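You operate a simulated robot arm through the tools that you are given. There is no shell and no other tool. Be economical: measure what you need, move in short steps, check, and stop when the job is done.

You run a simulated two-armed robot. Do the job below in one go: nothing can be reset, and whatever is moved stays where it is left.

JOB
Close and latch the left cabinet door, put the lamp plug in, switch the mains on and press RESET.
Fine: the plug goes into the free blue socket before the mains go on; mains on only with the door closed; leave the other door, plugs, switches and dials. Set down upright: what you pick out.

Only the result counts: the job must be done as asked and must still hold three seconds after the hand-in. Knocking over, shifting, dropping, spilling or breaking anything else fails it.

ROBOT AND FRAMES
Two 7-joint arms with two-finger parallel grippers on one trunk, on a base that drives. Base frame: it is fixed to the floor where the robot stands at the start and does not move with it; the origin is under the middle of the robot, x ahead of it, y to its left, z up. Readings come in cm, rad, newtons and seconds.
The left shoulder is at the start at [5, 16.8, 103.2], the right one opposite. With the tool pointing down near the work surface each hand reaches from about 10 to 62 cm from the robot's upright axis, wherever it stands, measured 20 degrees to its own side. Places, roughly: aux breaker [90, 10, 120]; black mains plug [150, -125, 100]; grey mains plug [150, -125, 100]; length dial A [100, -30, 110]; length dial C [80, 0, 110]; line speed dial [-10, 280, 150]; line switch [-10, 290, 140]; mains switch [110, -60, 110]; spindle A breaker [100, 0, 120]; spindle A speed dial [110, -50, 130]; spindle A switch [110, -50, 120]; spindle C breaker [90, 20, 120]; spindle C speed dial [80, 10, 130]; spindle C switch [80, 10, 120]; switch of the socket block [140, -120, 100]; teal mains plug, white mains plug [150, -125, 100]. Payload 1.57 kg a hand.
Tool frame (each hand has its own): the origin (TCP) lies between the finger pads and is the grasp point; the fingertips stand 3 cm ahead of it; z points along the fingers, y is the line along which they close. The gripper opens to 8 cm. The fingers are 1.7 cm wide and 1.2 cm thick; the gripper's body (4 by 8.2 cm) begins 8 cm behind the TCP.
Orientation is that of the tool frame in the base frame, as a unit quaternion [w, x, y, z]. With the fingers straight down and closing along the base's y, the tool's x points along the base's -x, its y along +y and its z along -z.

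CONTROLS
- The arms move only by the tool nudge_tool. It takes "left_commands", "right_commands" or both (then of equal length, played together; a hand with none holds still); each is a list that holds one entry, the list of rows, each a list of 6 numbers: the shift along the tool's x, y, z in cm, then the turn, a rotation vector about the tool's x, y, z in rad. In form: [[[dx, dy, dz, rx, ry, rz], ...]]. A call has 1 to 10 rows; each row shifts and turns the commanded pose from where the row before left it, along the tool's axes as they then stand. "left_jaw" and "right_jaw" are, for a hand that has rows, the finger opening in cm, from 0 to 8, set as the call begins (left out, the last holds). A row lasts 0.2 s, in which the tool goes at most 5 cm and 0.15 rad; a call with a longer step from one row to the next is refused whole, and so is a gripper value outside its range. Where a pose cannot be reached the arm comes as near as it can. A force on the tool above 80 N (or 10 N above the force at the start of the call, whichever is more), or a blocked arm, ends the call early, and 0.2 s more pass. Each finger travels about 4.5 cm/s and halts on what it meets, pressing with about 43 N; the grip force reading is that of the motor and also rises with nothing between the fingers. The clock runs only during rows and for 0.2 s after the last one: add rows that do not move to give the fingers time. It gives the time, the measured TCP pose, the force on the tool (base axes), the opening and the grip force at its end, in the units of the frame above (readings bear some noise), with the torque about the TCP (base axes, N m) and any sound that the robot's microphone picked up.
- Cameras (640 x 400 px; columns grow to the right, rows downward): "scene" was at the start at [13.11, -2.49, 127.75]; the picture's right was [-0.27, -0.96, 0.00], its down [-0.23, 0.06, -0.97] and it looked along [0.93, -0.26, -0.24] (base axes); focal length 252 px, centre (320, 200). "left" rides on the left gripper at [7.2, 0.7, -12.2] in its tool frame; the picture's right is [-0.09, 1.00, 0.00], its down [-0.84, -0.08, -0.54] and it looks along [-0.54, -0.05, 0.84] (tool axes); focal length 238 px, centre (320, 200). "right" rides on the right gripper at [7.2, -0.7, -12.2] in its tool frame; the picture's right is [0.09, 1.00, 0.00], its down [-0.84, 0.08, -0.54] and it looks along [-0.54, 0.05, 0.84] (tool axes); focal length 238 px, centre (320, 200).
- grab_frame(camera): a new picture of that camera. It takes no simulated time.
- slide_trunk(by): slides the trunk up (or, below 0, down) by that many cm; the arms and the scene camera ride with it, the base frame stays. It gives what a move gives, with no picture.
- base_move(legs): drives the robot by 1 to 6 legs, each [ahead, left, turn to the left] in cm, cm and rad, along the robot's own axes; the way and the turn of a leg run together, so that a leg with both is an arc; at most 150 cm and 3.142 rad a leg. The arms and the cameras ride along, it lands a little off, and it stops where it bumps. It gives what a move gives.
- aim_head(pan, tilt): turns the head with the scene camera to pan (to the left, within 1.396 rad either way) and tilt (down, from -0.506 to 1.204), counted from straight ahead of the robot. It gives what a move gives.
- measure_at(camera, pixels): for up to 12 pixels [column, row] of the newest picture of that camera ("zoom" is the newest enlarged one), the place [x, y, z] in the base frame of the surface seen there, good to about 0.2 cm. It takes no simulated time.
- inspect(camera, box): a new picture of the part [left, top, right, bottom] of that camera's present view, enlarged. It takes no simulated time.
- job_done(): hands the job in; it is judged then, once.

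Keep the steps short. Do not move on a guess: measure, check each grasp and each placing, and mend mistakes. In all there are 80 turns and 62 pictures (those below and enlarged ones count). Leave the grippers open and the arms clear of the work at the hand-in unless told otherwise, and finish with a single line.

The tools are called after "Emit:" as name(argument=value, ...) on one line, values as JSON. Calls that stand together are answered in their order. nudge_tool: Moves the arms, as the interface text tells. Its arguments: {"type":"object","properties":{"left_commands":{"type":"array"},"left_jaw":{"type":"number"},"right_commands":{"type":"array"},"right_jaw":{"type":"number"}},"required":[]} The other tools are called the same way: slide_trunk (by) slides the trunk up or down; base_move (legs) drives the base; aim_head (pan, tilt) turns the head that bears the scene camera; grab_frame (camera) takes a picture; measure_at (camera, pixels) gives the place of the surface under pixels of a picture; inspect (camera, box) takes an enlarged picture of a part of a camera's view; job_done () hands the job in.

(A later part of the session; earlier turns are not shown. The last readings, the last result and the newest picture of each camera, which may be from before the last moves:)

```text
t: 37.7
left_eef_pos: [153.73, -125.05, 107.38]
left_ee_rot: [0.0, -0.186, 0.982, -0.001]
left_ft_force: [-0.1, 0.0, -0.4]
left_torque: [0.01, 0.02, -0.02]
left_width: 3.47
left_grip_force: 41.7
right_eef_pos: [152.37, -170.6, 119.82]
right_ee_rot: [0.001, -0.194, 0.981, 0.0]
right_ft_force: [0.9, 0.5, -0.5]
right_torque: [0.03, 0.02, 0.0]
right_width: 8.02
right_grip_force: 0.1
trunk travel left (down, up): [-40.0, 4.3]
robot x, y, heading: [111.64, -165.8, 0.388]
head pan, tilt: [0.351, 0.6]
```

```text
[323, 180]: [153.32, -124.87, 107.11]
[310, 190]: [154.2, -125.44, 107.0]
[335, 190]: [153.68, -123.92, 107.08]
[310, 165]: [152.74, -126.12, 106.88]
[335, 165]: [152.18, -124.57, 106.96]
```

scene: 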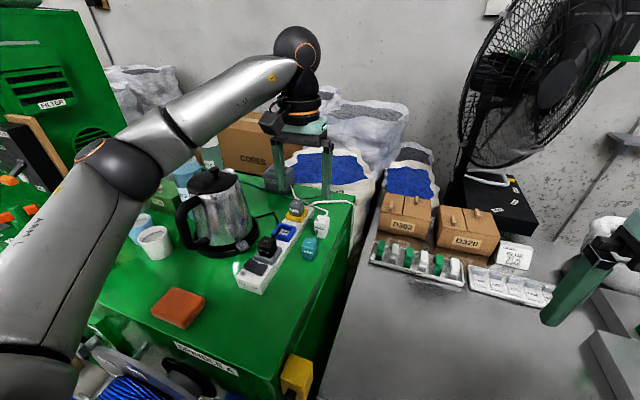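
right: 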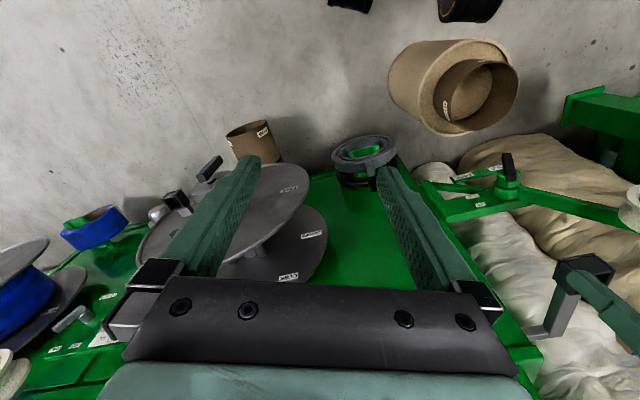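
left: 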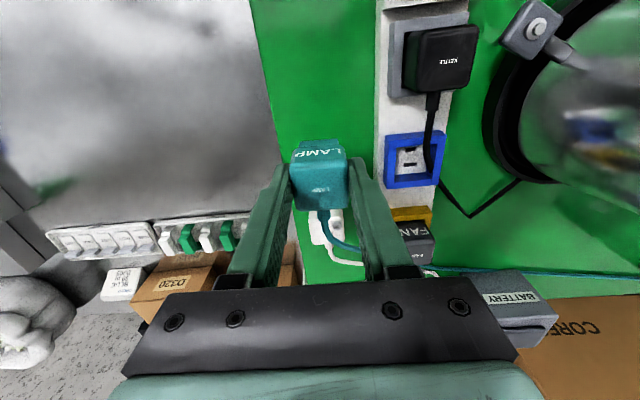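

Plug is held. Measure plug edges and the blue rim again from this view.

Emit:
measure_at(camera="left", pixels=[[320, 160], [322, 206], [388, 140], [443, 134], [434, 183], [388, 185], [411, 149], [410, 166], [414, 136], [410, 184], [387, 162], [438, 158]])

```text
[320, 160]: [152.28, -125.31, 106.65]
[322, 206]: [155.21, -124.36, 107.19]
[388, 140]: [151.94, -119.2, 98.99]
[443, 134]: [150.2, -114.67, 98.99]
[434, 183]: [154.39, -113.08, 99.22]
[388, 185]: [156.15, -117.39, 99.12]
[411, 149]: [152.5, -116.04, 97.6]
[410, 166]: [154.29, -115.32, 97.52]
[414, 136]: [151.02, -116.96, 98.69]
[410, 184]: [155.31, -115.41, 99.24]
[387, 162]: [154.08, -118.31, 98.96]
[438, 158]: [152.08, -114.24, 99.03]
```

Socket centre ≈(153.18,-116.0), yaw ≈0.40. Move over it at the present height with a 0.026 rad yaw correction, then verify.

Emit:
nudge_tool(left_commands=[[[-0.7, 2.16, 0, 0, 0, 0], [-0.7, 2.16, 0, 0, 0, 0], [-0.68, 2.16, 0, 0, 0, 0], [-0.68, 2.16, 0, 0, 0, 0], [0, 0, 0, 0, 0, -0.026], [0, 0, 0, 0, 0, 0], [0, 0, 0, 0, 0, 0]]])

Emit:
grab_frame(camera="left")

Emit:
inspect(camera="scene", box=[230, 170, 340, 290])

```text
t: 39.3
left_eef_pos: [153.0, -115.88, 107.45]
left_ee_rot: [0.0, -0.199, 0.98, 0.0]
left_ft_force: [-0.3, 0.5, -1.6]
left_torque: [-0.01, 0.01, 0.0]
left_width: 3.5
left_grip_force: 41.6
right_eef_pos: [152.42, -170.75, 119.93]
right_ee_rot: [0.0, -0.195, 0.981, 0.002]
right_ft_force: [-0.5, 0.4, 1.4]
right_torque: [0.02, 0.0, 0.01]
right_width: 7.98
right_grip_force: 0.1
trunk travel left (down, up): [-40.0, 4.3]
robot x, y, heading: [111.5, -166.01, 0.394]
head pan, tilt: [0.351, 0.6]
```

```text
30 pictures are left
```

left: 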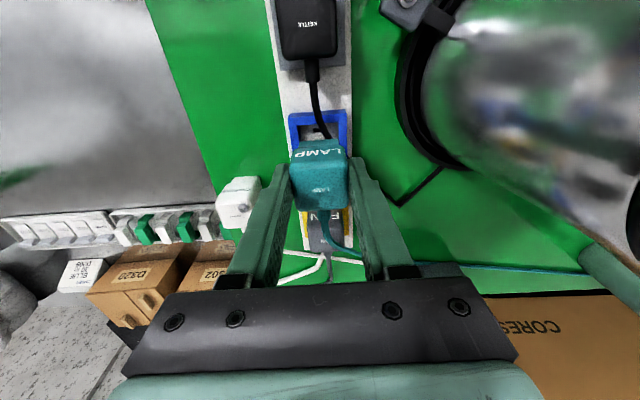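

```text
3.33 times, centred on (285, 230) of scene
```

zoom: 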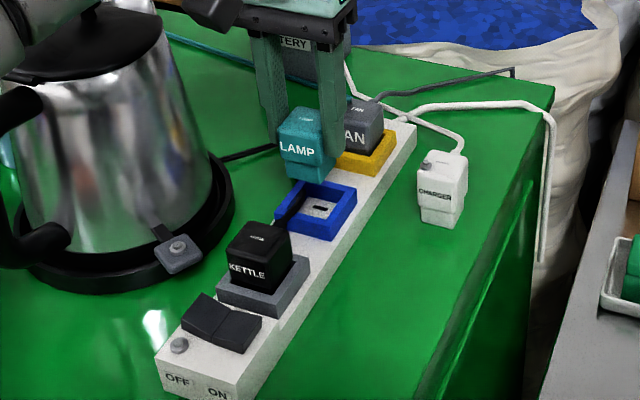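

Plug hangs right above the blue socket. Lower 3.4 cm first in small rows, watching force.

Emit:
nudge_tool(left_commands=[[[-0.05, -0.12, 1, 0, 0, 0], [0, 0, 1, 0, 0, 0], [0, 0, 0.7, 0, 0, 0], [0, 0, 0.4, 0, 0, 0], [0, 0, 0.3, 0, 0, 0], [0, 0, 0, 0, 0, 0]]])

```text
t: 40.7
left_eef_pos: [153.08, -116.14, 104.13]
left_ee_rot: [0.001, -0.199, 0.98, 0.0]
left_ft_force: [-0.4, -0.5, -1.1]
left_torque: [0.0, 0.0, 0.01]
left_width: 3.48
left_grip_force: 42.3
right_eef_pos: [152.51, -170.69, 119.79]
right_ee_rot: [0.001, -0.195, 0.981, 0.002]
right_ft_force: [0.9, -0.2, 0.4]
right_torque: [-0.01, -0.02, 0.02]
right_width: 8.01
right_grip_force: 0.1
trunk travel left (down, up): [-40.0, 4.3]
robot x, y, heading: [111.73, -165.65, 0.389]
head pan, tilt: [0.351, 0.6]
```

No contact yet (bottom about at rim). Continue in 0.25 cm rows.

Emit:
nudge_tool(left_commands=[[[0, 0, 0.25, 0, 0, 0], [0, 0, 0.25, 0, 0, 0], [0, 0, 0.25, 0, 0, 0], [0, 0, 0.25, 0, 0, 0], [0, 0, 0.25, 0, 0, 0], [0, 0, 0.2, 0, 0, 0], [0, 0, 0, 0, 0, 0]]])

Emit:
inspect(camera="scene", box=[230, 170, 340, 290])

```text
t: 42.3
left_eef_pos: [153.0, -116.11, 102.7]
left_ee_rot: [0.001, -0.199, 0.98, 0.0]
left_ft_force: [0.9, 1.5, 10.6]
left_torque: [0.03, 0.08, -0.01]
left_width: 3.51
left_grip_force: 42.5
right_eef_pos: [152.4, -170.72, 119.85]
right_ee_rot: [0.0, -0.194, 0.981, 0.001]
right_ft_force: [-1.7, -0.2, -0.8]
right_torque: [0.02, 0.02, 0.01]
right_width: 7.99
right_grip_force: 0.2
trunk travel left (down, up): [-40.0, 4.3]
robot x, y, heading: [111.37, -166.03, 0.389]
head pan, tilt: [0.351, 0.6]
```

```text
3.33 times, centred on (285, 230) of scene
```

zoom: 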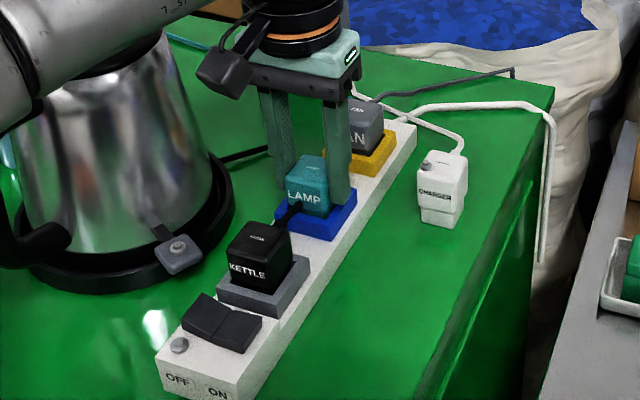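

It entered the socket; 10.6 N now. Press a further 0.3 cm to be sure it is seated.

Emit:
nudge_tool(left_commands=[[[0, 0, 0.15, 0, 0, 0], [0, 0, 0.15, 0, 0, 0], [0, 0, 0.15, 0, 0, 0], [0, 0, 0, 0, 0, 0]]])

```text
t: 43.3
left_eef_pos: [152.98, -116.09, 102.79]
left_ee_rot: [0.005, -0.2, 0.98, 0.0]
left_ft_force: [1.2, 3.8, 32.7]
left_torque: [0.01, 0.35, -0.05]
left_width: 3.48
left_grip_force: 42.6
right_eef_pos: [152.2, -170.84, 119.96]
right_ee_rot: [0.002, -0.194, 0.981, 0.002]
right_ft_force: [0.7, -0.2, -0.6]
right_torque: [0.0, 0.0, -0.04]
right_width: 7.99
right_grip_force: 0.0
trunk travel left (down, up): [-40.0, 4.3]
robot x, y, heading: [112.01, -165.97, 0.39]
head pan, tilt: [0.351, 0.6]
```

Hard stop; plug top should equal the neighbours'. Relax the downward command, open to 5.5, retract up and compare.

Emit:
nudge_tool(left_commands=[[[0, 0, -0.4, 0, 0, 0], [0, 0, 0, 0, 0, 0], [0, 0, 0, 0, 0, 0], [0, 0, 0, 0, 0, 0], [0, 0, 0, 0, 0, 0]]], left_jaw=5)

Emit:
nudge_tool(left_commands=[[[0, 0, -2, 0, 0, 0], [0, 0, -3, 0, 0, 0], [0, 0, -4, 0, 0, 0], [0, 0, -4, 0, 0, 0], [0, 0, -4, 0, 0, 0], [0, 0, 0, 0, 0, 0]]])

Emit:
grab_frame(camera="left")

Emit:
inspect(camera="scene", box=[230, 170, 340, 290])

Emit:
measure_at(camera="zoom", pixels=[[305, 165], [258, 237], [362, 110], [315, 175], [265, 242]])

```text
t: 44.5
left_eef_pos: [152.95, -115.94, 102.55]
left_ee_rot: [0.0, -0.199, 0.98, 0.0]
left_ft_force: [-0.5, -0.4, 1.1]
left_torque: [-0.03, -0.01, -0.01]
left_width: 4.99
left_grip_force: 0.0
right_eef_pos: [152.37, -170.67, 119.96]
right_ee_rot: [0.001, -0.194, 0.981, 0.0]
right_ft_force: [-0.2, -0.3, -0.1]
right_torque: [0.01, 0.03, -0.02]
right_width: 8.02
right_grip_force: 0.1
trunk travel left (down, up): [-40.0, 4.3]
robot x, y, heading: [111.61, -165.88, 0.389]
head pan, tilt: [0.351, 0.6]
```

```text
t: 45.9
left_eef_pos: [153.24, -115.96, 119.56]
left_ee_rot: [0.0, -0.199, 0.98, -0.001]
left_ft_force: [0.1, -0.5, -0.4]
left_torque: [-0.02, 0.01, -0.02]
left_width: 5.0
left_grip_force: 0.0
right_eef_pos: [152.47, -170.59, 119.78]
right_ee_rot: [0.001, -0.195, 0.981, 0.001]
right_ft_force: [0.2, -0.5, -0.6]
right_torque: [0.0, -0.04, 0.03]
right_width: 8.02
right_grip_force: 0.1
trunk travel left (down, up): [-40.0, 4.3]
robot x, y, heading: [111.64, -165.72, 0.399]
head pan, tilt: [0.351, 0.6]
```

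```text
27 pictures are left
```

left: 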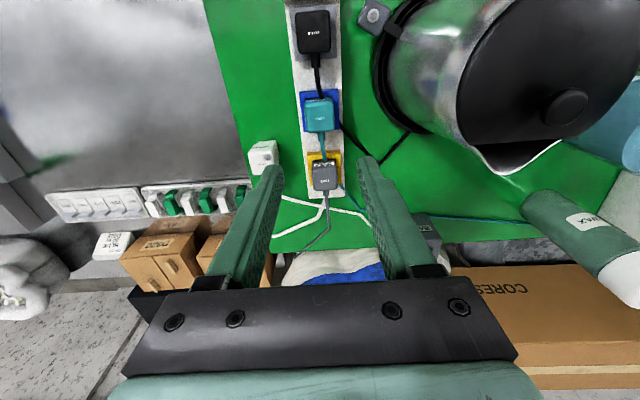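

```text
3.33 times, centred on (285, 230) of scene
```

zoom: 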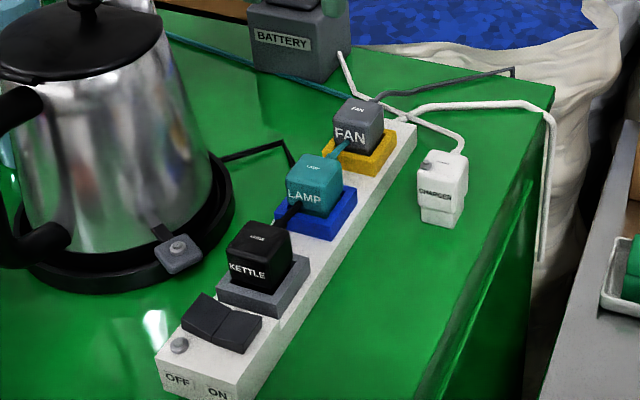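

```text
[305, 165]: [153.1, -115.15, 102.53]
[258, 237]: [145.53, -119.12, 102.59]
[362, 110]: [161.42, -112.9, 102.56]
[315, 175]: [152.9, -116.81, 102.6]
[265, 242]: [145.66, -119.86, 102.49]
```

The LAMP plug sits level with the other two (tops 102.5). Now retract the left hand to a neutral pose, then drive back and left toward the cabinet.

Emit:
nudge_tool(left_commands=[[[0, 0, -3, 0, 0, 0], [3, -2, 0, 0, 0, 0], [4, -2, 0, 0, 0, 0], [4, -2, 0, 0, 0, 0], [4, -2, 0, 0, 0, 0], [2, -2, 0, 0, 0, 0]]])

Emit:
base_move(legs=[[-51, 0, 0], [0, 120, 0], [0, 42, 0]])

Emit:
aim_head(pan=-0.1, tilt=0.75)

Emit:
grab_frame(camera="scene")

```text
t: 47.3
left_eef_pos: [141.27, -131.95, 122.57]
left_ee_rot: [0.001, -0.2, 0.98, 0.0]
left_ft_force: [0.0, -0.4, 0.2]
left_torque: [0.03, 0.01, -0.01]
left_width: 5.0
left_grip_force: 0.0
right_eef_pos: [152.49, -170.73, 119.88]
right_ee_rot: [0.001, -0.195, 0.981, 0.001]
right_ft_force: [0.0, -0.2, 0.4]
right_torque: [0.02, 0.0, -0.03]
right_width: 8.0
right_grip_force: 0.1
trunk travel left (down, up): [-40.0, 4.3]
robot x, y, heading: [111.51, -165.72, 0.389]
head pan, tilt: [0.351, 0.6]
```

```text
t: 58.1
left_eef_pos: [31.5, -3.37, 122.57]
left_ee_rot: [0.0, -0.204, 0.979, 0.0]
left_ft_force: [-0.2, 0.2, -0.3]
left_torque: [-0.01, -0.01, -0.01]
left_width: 5.0
left_grip_force: 0.0
right_eef_pos: [42.82, -42.04, 119.82]
right_ee_rot: [0.0, -0.2, 0.98, 0.001]
right_ft_force: [0.0, 0.7, 0.7]
right_torque: [-0.05, -0.01, 0.01]
right_width: 8.01
right_grip_force: 0.1
trunk travel left (down, up): [-40.0, 4.3]
robot x, y, heading: [2.21, -37.64, 0.404]
head pan, tilt: [0.351, 0.6]
```

```text
t: 59.0
left_eef_pos: [31.31, -3.35, 122.54]
left_ee_rot: [0.0, -0.204, 0.979, -0.002]
left_ft_force: [-0.1, 0.0, -0.7]
left_torque: [0.01, -0.05, -0.02]
left_width: 5.0
left_grip_force: 0.0
right_eef_pos: [42.78, -41.98, 119.88]
right_ee_rot: [0.0, -0.199, 0.98, 0.001]
right_ft_force: [-0.2, 0.4, -0.1]
right_torque: [0.03, 0.0, -0.03]
right_width: 8.0
right_grip_force: 0.0
trunk travel left (down, up): [-40.0, 4.3]
robot x, y, heading: [2.05, -37.58, 0.404]
head pan, tilt: [-0.099, 0.75]
```

```text
25 pictures are left
```

scene: 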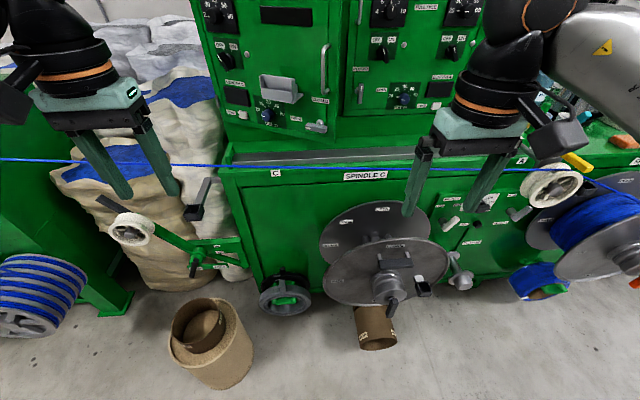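

I'm at t≈36 along the machine; the corridor between drum (210,340) and reel (375,325) is free. First reorient the right hand to point forward (pitch in 10 rows with forward/up travel), fingers closed.

Emit:
nudge_tool(right_commands=[[[-2.5, 0, -1.0, 0, -0.15, 0], [-2.62, 0, -0.62, 0, -0.15, 0], [-2.68, 0, -0.21, 0, -0.15, 0], [-2.68, 0, 0.19, 0, -0.15, 0], [-2.63, 0, 0.59, 0, -0.15, 0], [-2.51, 0, 0.97, 0, -0.15, 0], [-2.34, 0, 1.34, 0, -0.15, 0], [-2.11, 0, 1.67, 0, -0.15, 0], [-1.84, 0, 1.97, 0, -0.15, 0], [-1.52, 0, 2.22, 0, -0.15, 0]]], right_jaw=0)

Emit:
nudge_tool(right_commands=[[[0, 0, 0, 0, -0.071, 0], [0, 0, 0, 0, 0, 0]]])

Emit:
base_move(legs=[[0, 6, 0]])

Emit:
aim_head(pan=-0.1, tilt=0.2)

Emit:
grab_frame(camera="scene")

```text
t: 61.2
left_eef_pos: [31.47, -3.5, 122.58]
left_ee_rot: [0.0, -0.203, 0.979, 0.0]
left_ft_force: [0.1, 0.0, 0.1]
left_torque: [0.0, 0.02, -0.01]
left_width: 5.0
left_grip_force: 0.1
right_eef_pos: [65.95, -32.27, 129.89]
right_ee_rot: [0.669, -0.146, 0.716, 0.137]
right_ft_force: [-0.3, -0.3, 0.2]
right_torque: [-0.01, -0.02, 0.0]
right_width: 0.0
right_grip_force: 21.6
trunk travel left (down, up): [-40.0, 4.3]
robot x, y, heading: [2.17, -37.84, 0.403]
head pan, tilt: [-0.099, 0.75]
```

```text
t: 61.8
left_eef_pos: [31.34, -3.39, 122.44]
left_ee_rot: [0.0, -0.203, 0.979, -0.001]
left_ft_force: [-1.1, -0.8, 0.1]
left_torque: [-0.02, -0.01, 0.01]
left_width: 5.01
left_grip_force: 0.1
right_eef_pos: [65.53, -31.57, 130.05]
right_ee_rot: [0.677, -0.15, 0.707, 0.141]
right_ft_force: [0.3, 0.4, 0.0]
right_torque: [0.03, 0.02, -0.01]
right_width: 0.01
right_grip_force: 21.0
right hand out of reach, approached as far as the arm can: row 1
trunk travel left (down, up): [-40.0, 4.3]
robot x, y, heading: [2.16, -37.89, 0.407]
head pan, tilt: [-0.099, 0.75]
```

```text
t: 62.8
left_eef_pos: [28.96, 2.18, 122.54]
left_ee_rot: [0.0, -0.204, 0.979, -0.001]
left_ft_force: [0.6, 0.7, -0.4]
left_torque: [0.0, 0.0, -0.01]
left_width: 5.01
left_grip_force: 0.1
right_eef_pos: [63.1, -25.94, 130.02]
right_ee_rot: [0.676, -0.15, 0.707, 0.14]
right_ft_force: [-0.3, -0.2, -0.5]
right_torque: [-0.01, -0.01, -0.02]
right_width: 0.02
right_grip_force: 21.7
trunk travel left (down, up): [-40.0, 4.3]
robot x, y, heading: [-0.65, -32.1, 0.404]
head pan, tilt: [-0.099, 0.75]
```

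```text
t: 63.7
left_eef_pos: [28.96, 2.12, 122.51]
left_ee_rot: [0.0, -0.204, 0.979, 0.001]
left_ft_force: [0.0, 0.4, -0.4]
left_torque: [-0.02, -0.01, 0.03]
left_width: 5.01
left_grip_force: 0.1
right_eef_pos: [63.07, -26.09, 130.07]
right_ee_rot: [0.676, -0.15, 0.707, 0.141]
right_ft_force: [0.2, -0.2, 0.0]
right_torque: [-0.01, 0.02, 0.02]
right_width: 0.0
right_grip_force: 20.8
trunk travel left (down, up): [-40.0, 4.3]
robot x, y, heading: [-0.49, -32.35, 0.405]
head pan, tilt: [-0.099, 0.201]
```

```text
24 pictures are left
```

scene: 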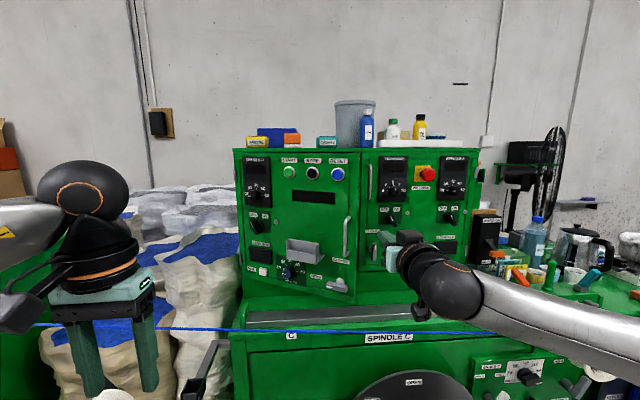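

Forward reach pointing ahead is about 61 cm from the axis, so I need the robot ~34 cm closer. First pull the right hand back 26 cm and 8 cm left, then drive ahead in two steps.

Emit:
nudge_tool(right_commands=[[[0, 1.4, -4.4, 0, 0, 0], [0, 1.4, -4.4, 0, 0, 0], [0, 1.4, -4.4, 0, 0, 0], [0, 1.4, -4.4, 0, 0, 0], [0, 1.4, -4.4, 0, 0, 0], [0, 1, -4, 0, 0, 0]]])

Emit:
base_move(legs=[[33, 0, -0.01]])

Emit:
aim_head(pan=-0.3, tilt=0.2)

Emit:
grab_frame(camera="scene")

```text
t: 65.1
left_eef_pos: [28.96, 2.18, 122.63]
left_ee_rot: [0.002, -0.203, 0.979, 0.0]
left_ft_force: [-0.4, 0.4, 0.5]
left_torque: [-0.03, -0.01, 0.0]
left_width: 4.99
left_grip_force: 0.0
right_eef_pos: [37.74, -25.33, 133.59]
right_ee_rot: [0.677, -0.149, 0.707, 0.139]
right_ft_force: [-1.1, 0.5, 1.0]
right_torque: [-0.02, -0.01, -0.01]
right_width: 0.0
right_grip_force: 21.2
right hand out of reach, approached as far as the arm can: row 4, 5, 6
trunk travel left (down, up): [-40.0, 4.3]
robot x, y, heading: [-0.25, -32.19, 0.403]
head pan, tilt: [-0.099, 0.201]
```

```text
t: 67.3
left_eef_pos: [59.17, 14.55, 122.42]
left_ee_rot: [0.0, -0.2, 0.98, 0.0]
left_ft_force: [0.0, 0.2, 1.4]
left_torque: [-0.02, -0.03, 0.01]
left_width: 5.02
left_grip_force: 0.0
right_eef_pos: [67.79, -13.03, 133.62]
right_ee_rot: [0.676, -0.146, 0.709, 0.137]
right_ft_force: [0.3, 0.4, 0.1]
right_torque: [0.0, 0.01, 0.0]
right_width: 0.0
right_grip_force: 20.8
trunk travel left (down, up): [-40.0, 4.3]
robot x, y, heading: [29.15, -19.72, 0.394]
head pan, tilt: [-0.099, 0.201]
```

```text
t: 68.0
left_eef_pos: [59.12, 14.61, 122.5]
left_ee_rot: [0.001, -0.2, 0.98, -0.001]
left_ft_force: [0.8, -0.3, -0.5]
left_torque: [0.01, -0.03, -0.01]
left_width: 4.99
left_grip_force: 0.1
right_eef_pos: [67.73, -13.07, 133.63]
right_ee_rot: [0.677, -0.146, 0.709, 0.136]
right_ft_force: [0.2, 0.1, -1.1]
right_torque: [0.01, 0.01, -0.01]
right_width: 0.01
right_grip_force: 22.0
trunk travel left (down, up): [-40.0, 4.3]
robot x, y, heading: [29.32, -19.29, 0.397]
head pan, tilt: [-0.3, 0.201]
```

```text
23 pictures are left
```

scene: 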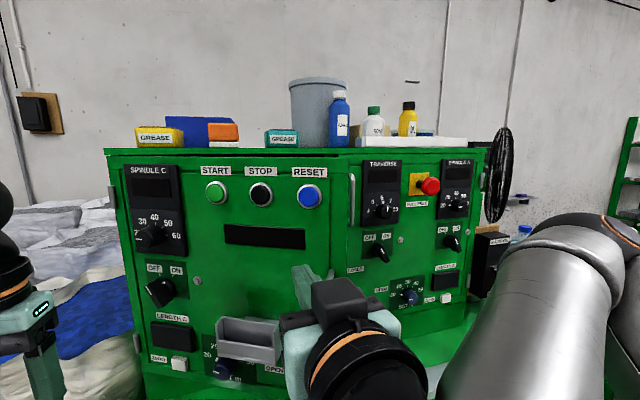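

Fingertips are ~9 cm in front of the door, left of the handle. Advance 8 cm, then push following the door's arc.

Emit:
nudge_tool(right_commands=[[[0, 0, 2, 0, 0, 0], [0, 0, 2, 0, 0, 0], [0, 0, 2, 0, 0, 0], [0, 0, 1.5, 0, 0, 0]]])

Emit:
nudge_tool(right_commands=[[[0, -0.3, 1.5, 0, 0, 0], [0, -0.4, 1.5, 0, 0, 0], [0, -0.4, 1.5, 0, 0, 0], [0, -0.4, 1.5, 0, 0, 0], [0, -0.4, 1.5, 0, 0, 0]]])

Emit:
grab_frame(camera="scene")

```text
t: 69.0
left_eef_pos: [59.16, 14.44, 122.42]
left_ee_rot: [0.0, -0.2, 0.98, 0.0]
left_ft_force: [-0.5, -0.5, -0.4]
left_torque: [0.03, -0.03, -0.02]
left_width: 5.0
left_grip_force: 0.1
right_eef_pos: [74.85, -9.99, 133.21]
right_ee_rot: [0.676, -0.147, 0.708, 0.138]
right_ft_force: [-1.0, -1.2, -0.1]
right_torque: [0.01, 0.02, 0.01]
right_width: 0.0
right_grip_force: 20.8
trunk travel left (down, up): [-40.0, 4.3]
robot x, y, heading: [29.69, -19.51, 0.401]
head pan, tilt: [-0.3, 0.201]
```

```text
t: 70.2
left_eef_pos: [59.15, 14.43, 122.48]
left_ee_rot: [0.0, -0.199, 0.98, 0.001]
left_ft_force: [0.2, 0.1, -0.6]
left_torque: [0.0, 0.03, -0.01]
left_width: 5.01
left_grip_force: 0.0
right_eef_pos: [82.21, -8.76, 132.82]
right_ee_rot: [0.677, -0.147, 0.708, 0.138]
right_ft_force: [-1.0, -0.4, -0.4]
right_torque: [0.0, -0.03, 0.05]
right_width: 0.0
right_grip_force: 21.5
trunk travel left (down, up): [-40.0, 4.3]
robot x, y, heading: [29.4, -19.34, 0.395]
head pan, tilt: [-0.3, 0.201]
```

```text
22 pictures are left
```

scene: 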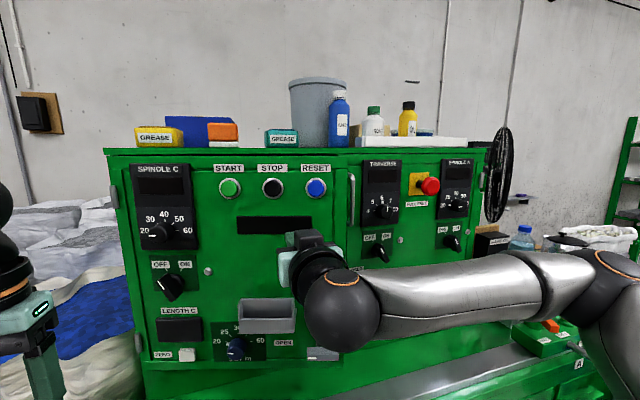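

Door is swinging shut with little force (tip n≈75.7 of 84). Continue.

Emit:
nudge_tool(right_commands=[[[0, -0.3, 1.5, 0, 0, 0], [0, -0.3, 1.5, 0, 0, 0], [0, -0.2, 1.5, 0, 0, 0], [0, -0.1, 1.5, 0, 0, 0], [0, 0, 1.0, 0, 0, 0], [0, 0, 0.7, 0, 0, 0], [0, 0, 0.7, 0, 0, 0]]])

Emit:
grab_frame(camera="scene")

Emit:
measure_at(camera="scene", pixels=[[335, 210], [125, 200], [360, 205], [318, 188], [230, 215], [350, 200], [320, 160], [400, 260]])

```text
t: 71.8
left_eef_pos: [59.22, 14.48, 122.57]
left_ee_rot: [0.001, -0.2, 0.98, -0.001]
left_ft_force: [-0.2, -0.3, 0.7]
left_torque: [-0.01, -0.01, -0.02]
left_width: 4.99
left_grip_force: 0.1
right_eef_pos: [90.31, -6.39, 132.56]
right_ee_rot: [0.676, -0.146, 0.709, 0.136]
right_ft_force: [-1.3, 0.0, 0.2]
right_torque: [-0.01, 0.0, 0.01]
right_width: 0.0
right_grip_force: 21.0
trunk travel left (down, up): [-40.0, 4.3]
robot x, y, heading: [29.78, -19.82, 0.402]
head pan, tilt: [-0.3, 0.201]
```

```text
21 pictures are left
```

scene: 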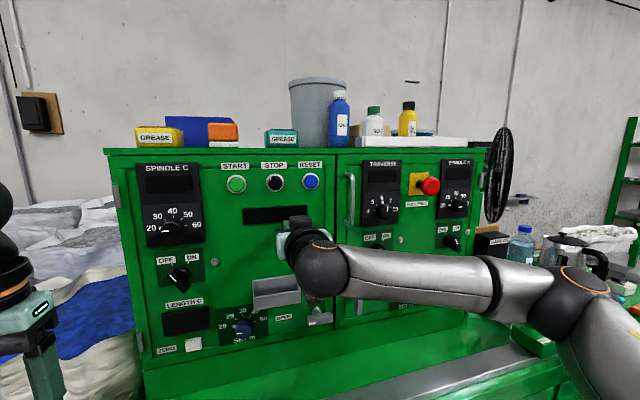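

```text
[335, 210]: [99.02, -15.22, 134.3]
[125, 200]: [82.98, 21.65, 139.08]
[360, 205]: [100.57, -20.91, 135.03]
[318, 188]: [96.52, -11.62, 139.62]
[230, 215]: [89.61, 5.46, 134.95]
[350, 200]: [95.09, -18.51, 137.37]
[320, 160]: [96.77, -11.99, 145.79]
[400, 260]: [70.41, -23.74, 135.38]
```

Door face is now almost coplanar with its neighbour. Push a bit more until force builds.

Emit:
nudge_tool(right_commands=[[[0, 0, 0.5, 0, 0, 0], [0, 0, 0.5, 0, 0, 0], [0, 0, 0.5, 0, 0, 0], [0, 0, 0.5, 0, 0, 0]]])

```text
t: 73.0
left_eef_pos: [58.52, 13.84, 122.94]
left_ee_rot: [0.004, -0.198, 0.98, 0.0]
left_ft_force: [0.1, 0.1, 1.3]
left_torque: [0.01, -0.02, -0.02]
left_width: 4.99
left_grip_force: 0.1
right_eef_pos: [90.84, -6.12, 132.51]
right_ee_rot: [0.674, -0.15, 0.709, 0.14]
right_ft_force: [-38.4, -26.6, -3.9]
right_torque: [0.19, -0.15, -0.45]
right_width: 0.03
right_grip_force: 21.1
trunk travel left (down, up): [-40.0, 4.3]
robot x, y, heading: [29.42, -19.67, 0.392]
head pan, tilt: [-0.3, 0.201]
stopped in row 4 (right hand): the force on the tool passed its limit (the readings are from after the stop); the commanded pose is now the measured one
```

Door is fully shut (47 N stop). Back the hand off 12 cm and roll it -90° for gripping the horizontal latch bar, opening the fingers to 5.

Emit:
nudge_tool(right_commands=[[[0, 0, -3, 0, 0, 0], [0, 0, -3, 0, 0, 0], [0, 0, -3, 0, 0, 0], [0, 0, -3, 0, 0, 0]]], right_jaw=0)

Emit:
nudge_tool(right_commands=[[[0, 0, -0.5, 0, 0, -0.15], [0, 0, -0.5, 0, 0, -0.15], [0, 0, -0.5, 0, 0, -0.15], [0, 0, -0.5, 0, 0, -0.15], [0, 0, 0, 0, 0, -0.15], [0, 0, 0, 0, 0, -0.15], [0, 0, 0, 0, 0, -0.15], [0, 0, 0, 0, 0, -0.15], [0, 0, 0, 0, 0, -0.15], [0, 0, 0, 0, 0, -0.15]]], right_jaw=5)

Emit:
grab_frame(camera="scene")

Emit:
grab_frame(camera="right")

```text
t: 74.0
left_eef_pos: [59.02, 14.24, 122.51]
left_ee_rot: [0.001, -0.2, 0.98, -0.001]
left_ft_force: [-0.1, 1.0, 0.3]
left_torque: [-0.02, 0.01, -0.04]
left_width: 5.0
left_grip_force: 0.2
right_eef_pos: [80.86, -10.24, 132.63]
right_ee_rot: [0.672, -0.15, 0.712, 0.137]
right_ft_force: [0.4, 0.2, 0.2]
right_torque: [-0.02, 0.02, 0.0]
right_width: 0.0
right_grip_force: 21.5
trunk travel left (down, up): [-40.0, 4.3]
robot x, y, heading: [29.35, -19.41, 0.393]
head pan, tilt: [-0.3, 0.201]
```

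```text
t: 76.2
left_eef_pos: [59.22, 14.44, 122.62]
left_ee_rot: [0.001, -0.199, 0.98, 0.0]
left_ft_force: [-0.1, -0.2, -0.1]
left_torque: [0.02, 0.02, 0.01]
left_width: 4.99
left_grip_force: 0.1
right_eef_pos: [79.01, -11.08, 132.79]
right_ee_rot: [-0.585, 0.596, -0.417, 0.359]
right_ft_force: [0.8, 0.7, 0.4]
right_torque: [0.01, 0.01, 0.03]
right_width: 4.98
right_grip_force: 0.0
trunk travel left (down, up): [-40.0, 4.3]
robot x, y, heading: [29.18, -19.53, 0.398]
head pan, tilt: [-0.3, 0.201]
```

```text
20 pictures are left
```

scene: 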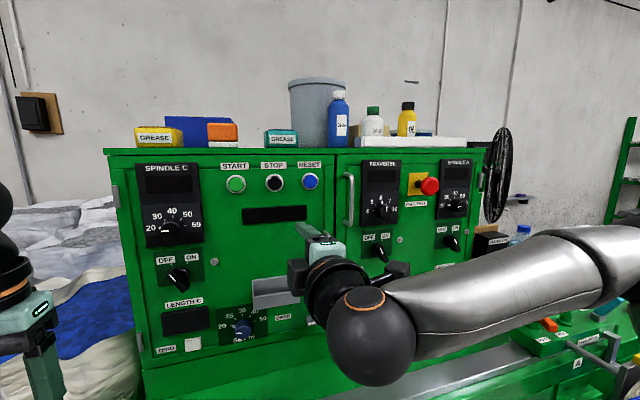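

```text
19 pictures are left
```

right: 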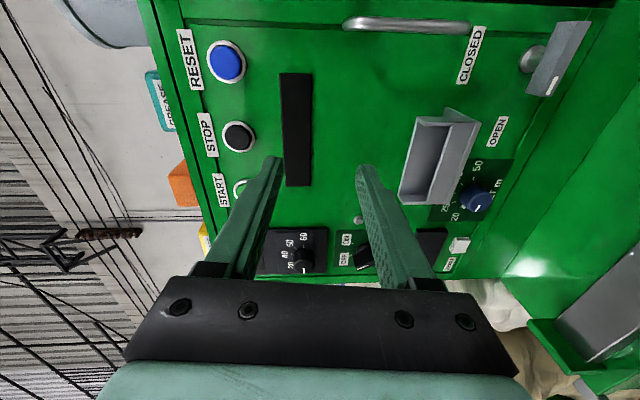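

Good close view; latch bar at (560,58), mark at its left end. Zoom and measure.

Emit:
inspect(camera="right", box=[450, 0, 630, 150])

Emit:
measure_at(camera="right", pixels=[[575, 30], [545, 85], [560, 58], [532, 58], [585, 28], [553, 88], [480, 60], [500, 30], [535, 88], [228, 62], [235, 75]])

```text
2.67 times, centred on (540, 75) of right
```

zoom: 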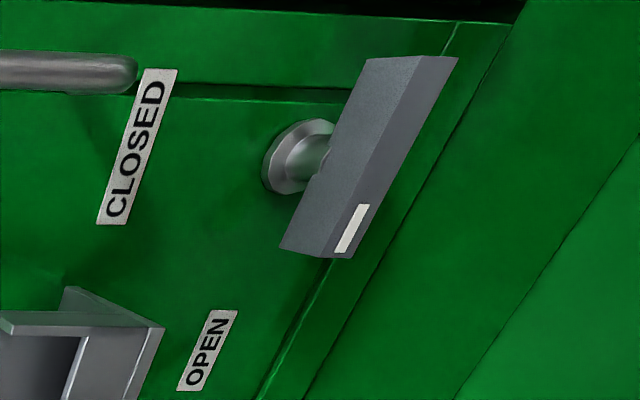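

```text
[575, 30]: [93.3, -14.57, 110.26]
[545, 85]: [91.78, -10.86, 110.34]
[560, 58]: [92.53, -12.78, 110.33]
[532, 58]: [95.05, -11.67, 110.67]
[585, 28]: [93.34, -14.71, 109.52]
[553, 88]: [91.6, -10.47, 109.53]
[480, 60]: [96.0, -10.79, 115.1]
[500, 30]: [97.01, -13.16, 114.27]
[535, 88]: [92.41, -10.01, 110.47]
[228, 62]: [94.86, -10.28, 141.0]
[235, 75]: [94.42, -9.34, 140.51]
```

Bar centre ≈(n 80.7, t 46.8, z≈109.9). The hand is at n 69, t 40, z 132.8. Level the tool slightly, then move down 22.9 cm and right 6.5 cm, staying clear of door hardware.

Emit:
nudge_tool(right_commands=[[[0, 0, 0, 0.055, 0, -0.07], [1.3, 4.58, 0, 0, 0, 0], [1.3, 4.58, 0, 0, 0, 0], [1.3, 4.58, 0, 0, 0, 0], [1.3, 4.58, 0, 0, 0, 0], [1.3, 4.58, 0, 0, 0, 0], [0, 0, 0, 0, 0, 0]]])

Emit:
grab_frame(camera="right")

```text
t: 77.8
left_eef_pos: [59.08, 14.38, 122.6]
left_ee_rot: [0.001, -0.199, 0.98, -0.001]
left_ft_force: [-0.3, 0.7, -0.1]
left_torque: [0.01, 0.01, -0.01]
left_width: 5.01
left_grip_force: 0.0
right_eef_pos: [76.66, -11.5, 113.61]
right_ee_rot: [-0.588, 0.593, -0.389, 0.39]
right_ft_force: [-0.8, 0.0, 0.3]
right_torque: [0.04, 0.03, -0.04]
right_width: 4.99
right_grip_force: 0.2
right hand out of reach, approached as far as the arm can: row 4, 5, 6
trunk travel left (down, up): [-40.0, 4.3]
robot x, y, heading: [29.15, -19.27, 0.393]
head pan, tilt: [-0.3, 0.201]
```

```text
17 pictures are left
```

right: 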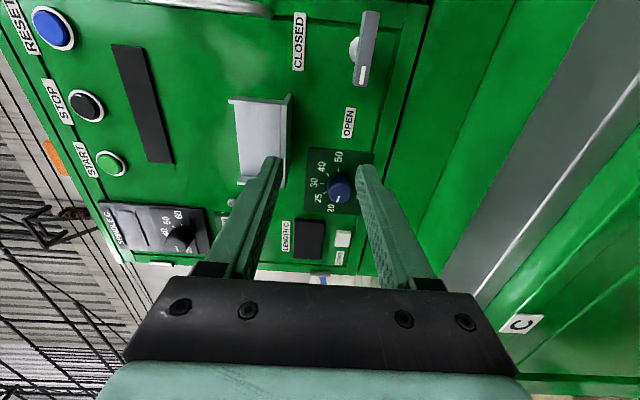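

The arm runs out of its range low down with shoulders high. Lower the trunk 12 cm (both hands ride along, clear of the ledge), then re-command.

Emit:
slide_trunk(by=-12)

Emit:
nudge_tool(right_commands=[[[0, 0, 0, 0, 0, 0]]])

```text
t: 79.2
left_eef_pos: [59.01, 14.42, 110.63]
left_ee_rot: [0.0, -0.199, 0.98, -0.001]
left_ft_force: [0.1, 0.5, -1.2]
left_torque: [-0.02, 0.01, -0.03]
left_width: 5.02
left_grip_force: 0.1
right_eef_pos: [76.59, -11.44, 101.64]
right_ee_rot: [-0.588, 0.593, -0.389, 0.389]
right_ft_force: [-0.2, -0.4, 0.1]
right_torque: [0.0, -0.04, 0.01]
right_width: 4.98
right_grip_force: 0.2
trunk travel left (down, up): [-28.0, 16.3]
robot x, y, heading: [29.31, -19.45, 0.398]
head pan, tilt: [-0.3, 0.201]
```

```text
t: 79.7
left_eef_pos: [59.19, 14.43, 110.53]
left_ee_rot: [0.001, -0.199, 0.98, 0.0]
left_ft_force: [0.7, 0.6, 1.0]
left_torque: [-0.02, 0.02, 0.0]
left_width: 5.0
left_grip_force: 0.1
right_eef_pos: [76.68, -11.45, 101.48]
right_ee_rot: [-0.587, 0.593, -0.389, 0.39]
right_ft_force: [-0.4, 0.0, 0.0]
right_torque: [0.01, 0.01, -0.02]
right_width: 5.01
right_grip_force: 0.0
trunk travel left (down, up): [-28.0, 16.3]
robot x, y, heading: [29.15, -19.6, 0.396]
head pan, tilt: [-0.3, 0.201]
```

Orientation is level (y straight down). Move up 8.4, right 7.35, forward 5.3 to an approach point 8 cm before the bar, then check.

Emit:
nudge_tool(right_commands=[[[0, -2.8, 0, 0, 0, 0], [1.85, -2.8, 0.5, 0, 0, 0], [1.85, -2.8, 1.2, 0, 0, 0], [1.85, 0, 1.8, 0, 0, 0], [1.8, 0, 1.8, 0, 0, 0], [0, 0, 0, 0, 0, 0]]])

Emit:
grab_frame(camera="right")

Emit:
measure_at(camera="right", pixels=[[330, 130], [320, 110], [320, 150], [340, 130], [310, 130]])

```text
t: 81.0
left_eef_pos: [59.13, 14.37, 110.39]
left_ee_rot: [0.001, -0.199, 0.98, -0.001]
left_ft_force: [-0.7, -0.5, 0.3]
left_torque: [0.01, 0.0, -0.02]
left_width: 5.03
left_grip_force: 0.0
right_eef_pos: [82.76, -13.65, 112.1]
right_ee_rot: [-0.585, 0.593, -0.391, 0.391]
right_ft_force: [-0.1, 0.1, -0.1]
right_torque: [-0.03, 0.03, -0.01]
right_width: 5.02
right_grip_force: 0.0
right hand out of reach, approached as far as the arm can: row 4, 5
trunk travel left (down, up): [-28.0, 16.3]
robot x, y, heading: [29.48, -19.35, 0.396]
head pan, tilt: [-0.3, 0.201]
```

```text
16 pictures are left
```

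right: 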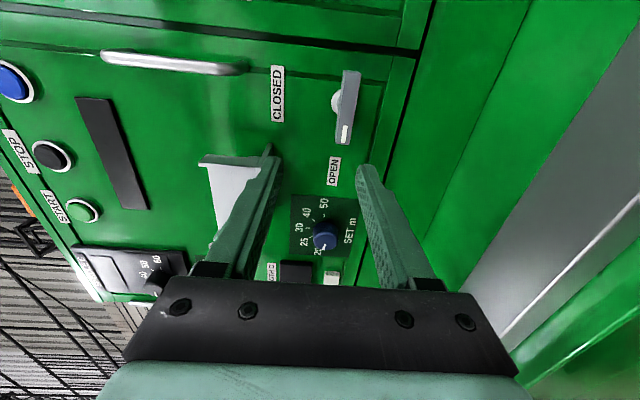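

```text
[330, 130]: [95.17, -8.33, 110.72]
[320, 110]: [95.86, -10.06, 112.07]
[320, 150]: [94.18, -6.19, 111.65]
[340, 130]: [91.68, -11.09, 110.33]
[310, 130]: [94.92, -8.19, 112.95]
```

Rolled pose can't go farther right. Alternative: push the bar's end round. First check on the right (closed) door which way its latch mark points.

Emit:
aim_head(pan=-0.3, tilt=0.3)

Emit:
inspect(camera="scene", box=[270, 170, 420, 290])

```text
t: 81.7
left_eef_pos: [59.12, 14.38, 110.56]
left_ee_rot: [0.001, -0.199, 0.98, 0.0]
left_ft_force: [0.3, 1.3, 0.3]
left_torque: [-0.02, -0.01, -0.03]
left_width: 5.0
left_grip_force: 0.1
right_eef_pos: [82.82, -13.71, 111.98]
right_ee_rot: [-0.585, 0.594, -0.391, 0.39]
right_ft_force: [-0.8, -0.2, -0.4]
right_torque: [-0.04, 0.02, -0.01]
right_width: 5.01
right_grip_force: 0.0
trunk travel left (down, up): [-28.0, 16.3]
robot x, y, heading: [29.28, -19.78, 0.395]
head pan, tilt: [-0.3, 0.3]
```

```text
3.33 times, centred on (345, 230) of scene
```

zoom: 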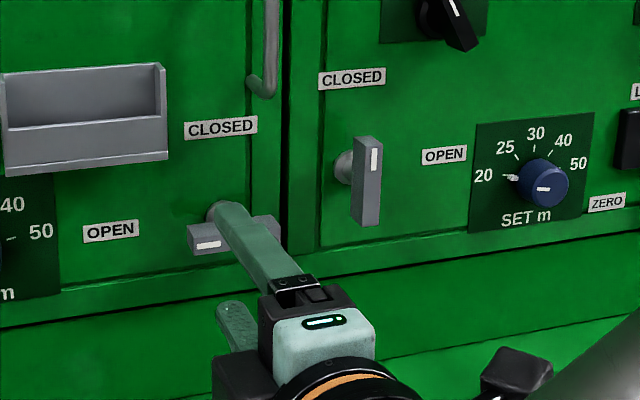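

The closed latch has its mark up, so the left bar must turn clockwise. I'll roll the hand back to the flat pose with fingers closed, and use the tip to push the left end up from below.

Emit:
nudge_tool(right_commands=[[[0, 0, -0.2, 0, 0, 0.15], [0, 0, -0.2, 0, 0, 0.15], [0, 0, -0.2, 0, 0, 0.15], [0, 0, 0, 0, 0, 0.15], [0, 0, 0, 0, 0, 0.15], [0, 0, 0, 0, 0, 0.15], [0, 0, 0, 0, 0, 0.15], [0, 0, 0, 0, 0, 0.15], [0, 0, 0, 0, 0, 0.15], [0, 0, 0, 0, 0, 0.15]]], right_jaw=0)

Emit:
nudge_tool(right_commands=[[[0, 0, 0, 0, 0, 0.07], [1.2, -0.3, 0, 0, 0, 0], [1.2, -0.3, 0, 0, 0, 0], [1.2, -0.3, 0, 0, 0, 0], [0, 0, 0, 0, 0, 0]]])

```text
t: 83.9
left_eef_pos: [59.08, 14.34, 110.53]
left_ee_rot: [0.001, -0.2, 0.98, -0.001]
left_ft_force: [-0.2, 0.0, 0.2]
left_torque: [-0.01, 0.01, 0.01]
left_width: 5.0
left_grip_force: 0.1
right_eef_pos: [82.19, -13.78, 111.85]
right_ee_rot: [0.695, -0.167, 0.69, 0.115]
right_ft_force: [0.4, -0.7, 0.0]
right_torque: [0.03, 0.02, 0.0]
right_width: 0.01
right_grip_force: 21.1
trunk travel left (down, up): [-28.0, 16.3]
robot x, y, heading: [29.78, -19.62, 0.395]
head pan, tilt: [-0.3, 0.3]
```

```text
t: 85.1
left_eef_pos: [59.06, 14.39, 110.45]
left_ee_rot: [0.001, -0.2, 0.98, 0.0]
left_ft_force: [0.2, 0.3, -0.6]
left_torque: [0.01, -0.01, -0.03]
left_width: 4.99
left_grip_force: 0.1
right_eef_pos: [81.16, -12.95, 109.65]
right_ee_rot: [0.691, -0.143, 0.696, 0.137]
right_ft_force: [0.2, 0.5, -0.3]
right_torque: [0.0, 0.01, -0.02]
right_width: 0.01
right_grip_force: 20.8
right hand out of reach, approached as far as the arm can: row 2, 3, 4
trunk travel left (down, up): [-28.0, 16.3]
robot x, y, heading: [29.73, -19.45, 0.393]
head pan, tilt: [-0.3, 0.3]
```

Again too folded; lowering the trunk another 10 cm will help. But a blue wire runs along the front – check its location first.

Emit:
aim_head(pan=-0.1, tilt=0.6)

Emit:
grab_frame(camera="scene")

```text
t: 85.9
left_eef_pos: [59.12, 14.32, 110.62]
left_ee_rot: [0.001, -0.199, 0.98, -0.001]
left_ft_force: [0.8, 0.3, -0.3]
left_torque: [0.01, 0.03, -0.01]
left_width: 4.97
left_grip_force: 0.0
right_eef_pos: [81.06, -13.04, 109.75]
right_ee_rot: [0.69, -0.144, 0.696, 0.138]
right_ft_force: [-0.2, 0.1, 1.0]
right_torque: [-0.01, -0.02, 0.03]
right_width: 0.03
right_grip_force: 21.4
trunk travel left (down, up): [-28.0, 16.3]
robot x, y, heading: [29.48, -19.36, 0.394]
head pan, tilt: [-0.099, 0.6]
```

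```text
14 pictures are left
```

scene: 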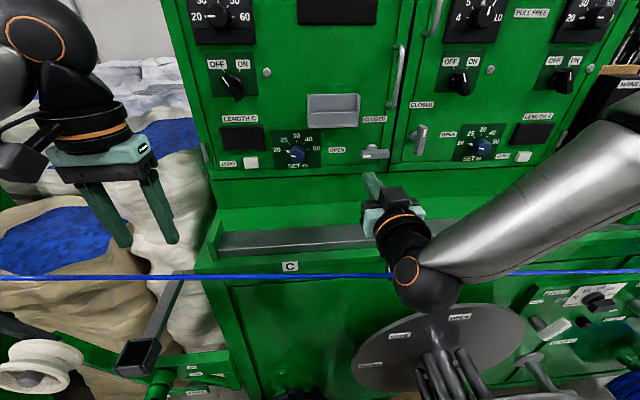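

Emit:
measure_at(camera="scene", pixels=[[250, 278], [340, 277], [480, 274], [100, 278], [375, 152], [440, 300], [400, 230], [430, 350], [300, 240], [600, 272]])

```text
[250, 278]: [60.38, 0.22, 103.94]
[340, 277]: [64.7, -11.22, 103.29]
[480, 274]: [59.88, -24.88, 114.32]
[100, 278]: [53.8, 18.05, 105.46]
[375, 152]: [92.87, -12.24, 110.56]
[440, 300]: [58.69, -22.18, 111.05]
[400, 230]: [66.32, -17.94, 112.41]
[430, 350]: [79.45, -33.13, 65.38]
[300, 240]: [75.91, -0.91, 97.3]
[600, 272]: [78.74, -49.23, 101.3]
```

The wire runs at F≈55, z≈103.5, close under the hand's camera; so I won't go lower in this pose. Instead: move up/forward, tilt the tool 45° down (camera goes up), and push the bar's right end down from above.

Emit:
nudge_tool(right_commands=[[[-2, 0, 1, 0, 0, 0], [-2, 0, 1, 0, 0, 0], [-2.5, -0.5, 0.5, 0, 0, 0], [-1, -1, 0, 0, 0.15, 0], [0, -1, 0, 0, 0.15, 0], [0, -1, 0, 0, 0.15, 0], [0, -1, 0, 0, 0.15, 0], [0, -1, 0, 0, 0.15, 0], [0, -0.7, 0, 0, 0.035, 0], [0, 0, 0, 0, 0, 0]]])

Emit:
grab_frame(camera="right")

```text
t: 88.1
left_eef_pos: [59.0, 14.4, 110.57]
left_ee_rot: [0.001, -0.199, 0.98, 0.0]
left_ft_force: [0.2, -0.1, 0.8]
left_torque: [-0.01, -0.01, 0.01]
left_width: 4.98
left_grip_force: 0.1
right_eef_pos: [85.89, -17.84, 117.29]
right_ee_rot: [0.373, -0.186, 0.906, 0.073]
right_ft_force: [-0.5, 0.3, -0.7]
right_torque: [-0.03, 0.01, 0.02]
right_width: 0.0
right_grip_force: 20.9
trunk travel left (down, up): [-28.0, 16.3]
robot x, y, heading: [29.26, -19.73, 0.394]
head pan, tilt: [-0.099, 0.6]
```

```text
13 pictures are left
```

right: 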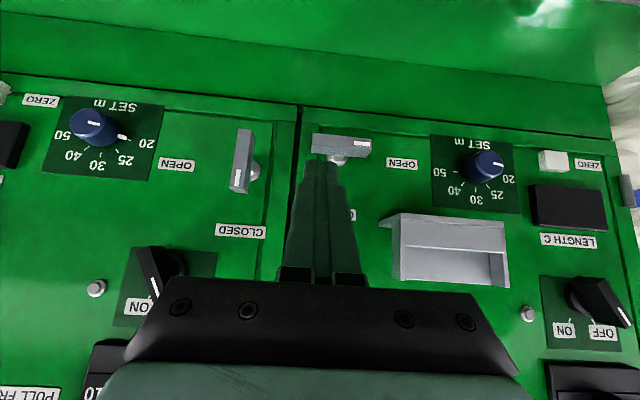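

Clear view: bar from (312,147) to (372,147), pivot (340,158). Measure bar ends.

Emit:
measure_at(camera="right", pixels=[[316, 152], [368, 156], [318, 141], [366, 144], [342, 154], [337, 160], [290, 130], [240, 160], [315, 165]])

```text
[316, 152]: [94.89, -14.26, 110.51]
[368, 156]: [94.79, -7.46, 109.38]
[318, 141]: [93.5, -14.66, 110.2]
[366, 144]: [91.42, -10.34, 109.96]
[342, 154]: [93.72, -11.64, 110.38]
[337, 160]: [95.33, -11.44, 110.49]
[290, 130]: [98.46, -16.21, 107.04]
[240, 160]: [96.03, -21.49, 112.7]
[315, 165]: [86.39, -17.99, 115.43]
```

Bar top z≈110.45, pivot R≈47.2. Lower the tip to z≈112, then advance 7.5 cm over the bar's right end.

Emit:
nudge_tool(right_commands=[[[1.12, 0.15, 1.14, 0, 0, 0], [1.12, 0.15, 1.14, 0, 0, 0], [-1.78, 0, 1.76, 0, 0, 0], [-1.78, 0, 1.76, 0, 0, 0], [-1.78, 0, 1.76, 0, 0, 0], [0, 0, 0, 0, 0, 0]]])

Emit:
grab_frame(camera="right")

```text
t: 89.5
left_eef_pos: [59.1, 14.37, 110.46]
left_ee_rot: [0.001, -0.2, 0.98, -0.001]
left_ft_force: [-0.2, 0.7, -0.1]
left_torque: [0.02, 0.01, 0.02]
left_width: 5.0
left_grip_force: 0.1
right_eef_pos: [92.81, -14.48, 114.0]
right_ee_rot: [0.373, -0.187, 0.906, 0.072]
right_ft_force: [0.5, -0.6, -0.3]
right_torque: [-0.03, 0.01, 0.0]
right_width: 0.0
right_grip_force: 22.0
trunk travel left (down, up): [-28.0, 16.3]
robot x, y, heading: [29.2, -19.6, 0.392]
head pan, tilt: [-0.099, 0.6]
```

```text
12 pictures are left
```

right: 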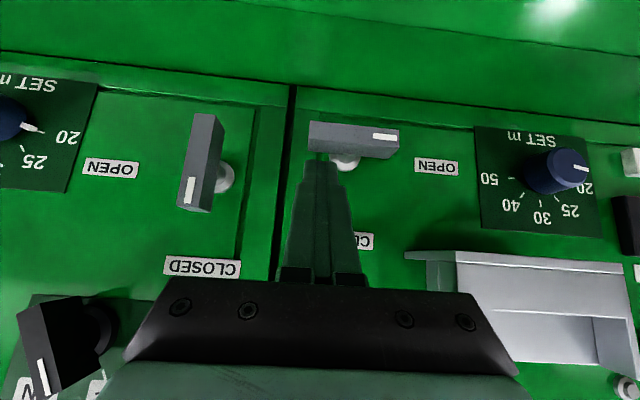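

The tip sits just above the bar's right end. Push straight down 4.2 cm.

Emit:
nudge_tool(right_commands=[[[0.42, 0, 0.43, 0, 0, 0], [0.42, 0, 0.43, 0, 0, 0], [0.42, 0, 0.43, 0, 0, 0], [0.42, 0, 0.43, 0, 0, 0], [0.42, 0, 0.43, 0, 0, 0], [0.42, 0, 0.43, 0, 0, 0], [0.42, 0, 0.43, 0, 0, 0], [0, 0, 0, 0, 0, 0]]])

Emit:
grab_frame(camera="right")

```text
t: 91.3
left_eef_pos: [59.13, 14.35, 110.59]
left_ee_rot: [0.001, -0.199, 0.98, -0.001]
left_ft_force: [0.7, -0.6, -0.8]
left_torque: [0.02, 0.01, -0.01]
left_width: 5.0
left_grip_force: 0.0
right_eef_pos: [92.82, -14.54, 109.79]
right_ee_rot: [0.372, -0.188, 0.906, 0.074]
right_ft_force: [-0.1, -0.4, 0.4]
right_torque: [0.0, -0.05, 0.02]
right_width: 0.0
right_grip_force: 21.8
trunk travel left (down, up): [-28.0, 16.3]
robot x, y, heading: [29.69, -19.74, 0.394]
head pan, tilt: [-0.099, 0.6]
```

```text
11 pictures are left
```

right: 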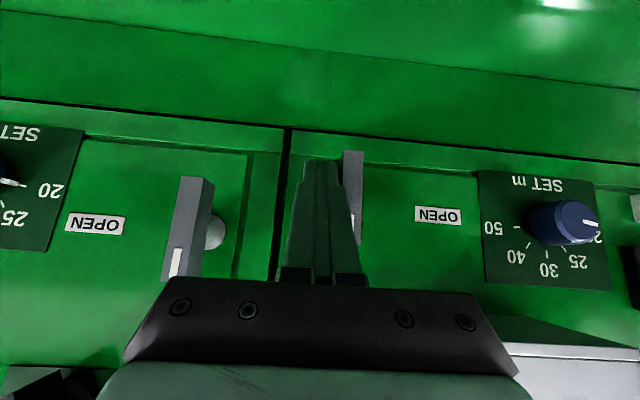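

The bar is now near vertical. Push its lower end left until it stops.

Emit:
nudge_tool(right_commands=[[[0, 0.3, 0, 0, 0, 0], [0, 0.3, 0, 0, 0, 0], [0, 0.3, 0, 0, 0, 0], [0, 0.3, 0, 0, 0, 0], [0, 0, 0, 0, 0, 0]]])

```text
t: 92.5
left_eef_pos: [59.15, 14.02, 110.68]
left_ee_rot: [0.001, -0.2, 0.98, 0.001]
left_ft_force: [0.0, -0.5, 0.1]
left_torque: [0.01, 0.01, 0.02]
left_width: 5.0
left_grip_force: 0.1
right_eef_pos: [92.7, -14.18, 109.8]
right_ee_rot: [0.374, -0.181, 0.907, 0.071]
right_ft_force: [8.1, -26.9, 5.3]
right_torque: [0.09, -0.15, -0.27]
right_width: 0.03
right_grip_force: 21.0
trunk travel left (down, up): [-28.0, 16.3]
robot x, y, heading: [29.18, -19.28, 0.394]
head pan, tilt: [-0.099, 0.6]
```

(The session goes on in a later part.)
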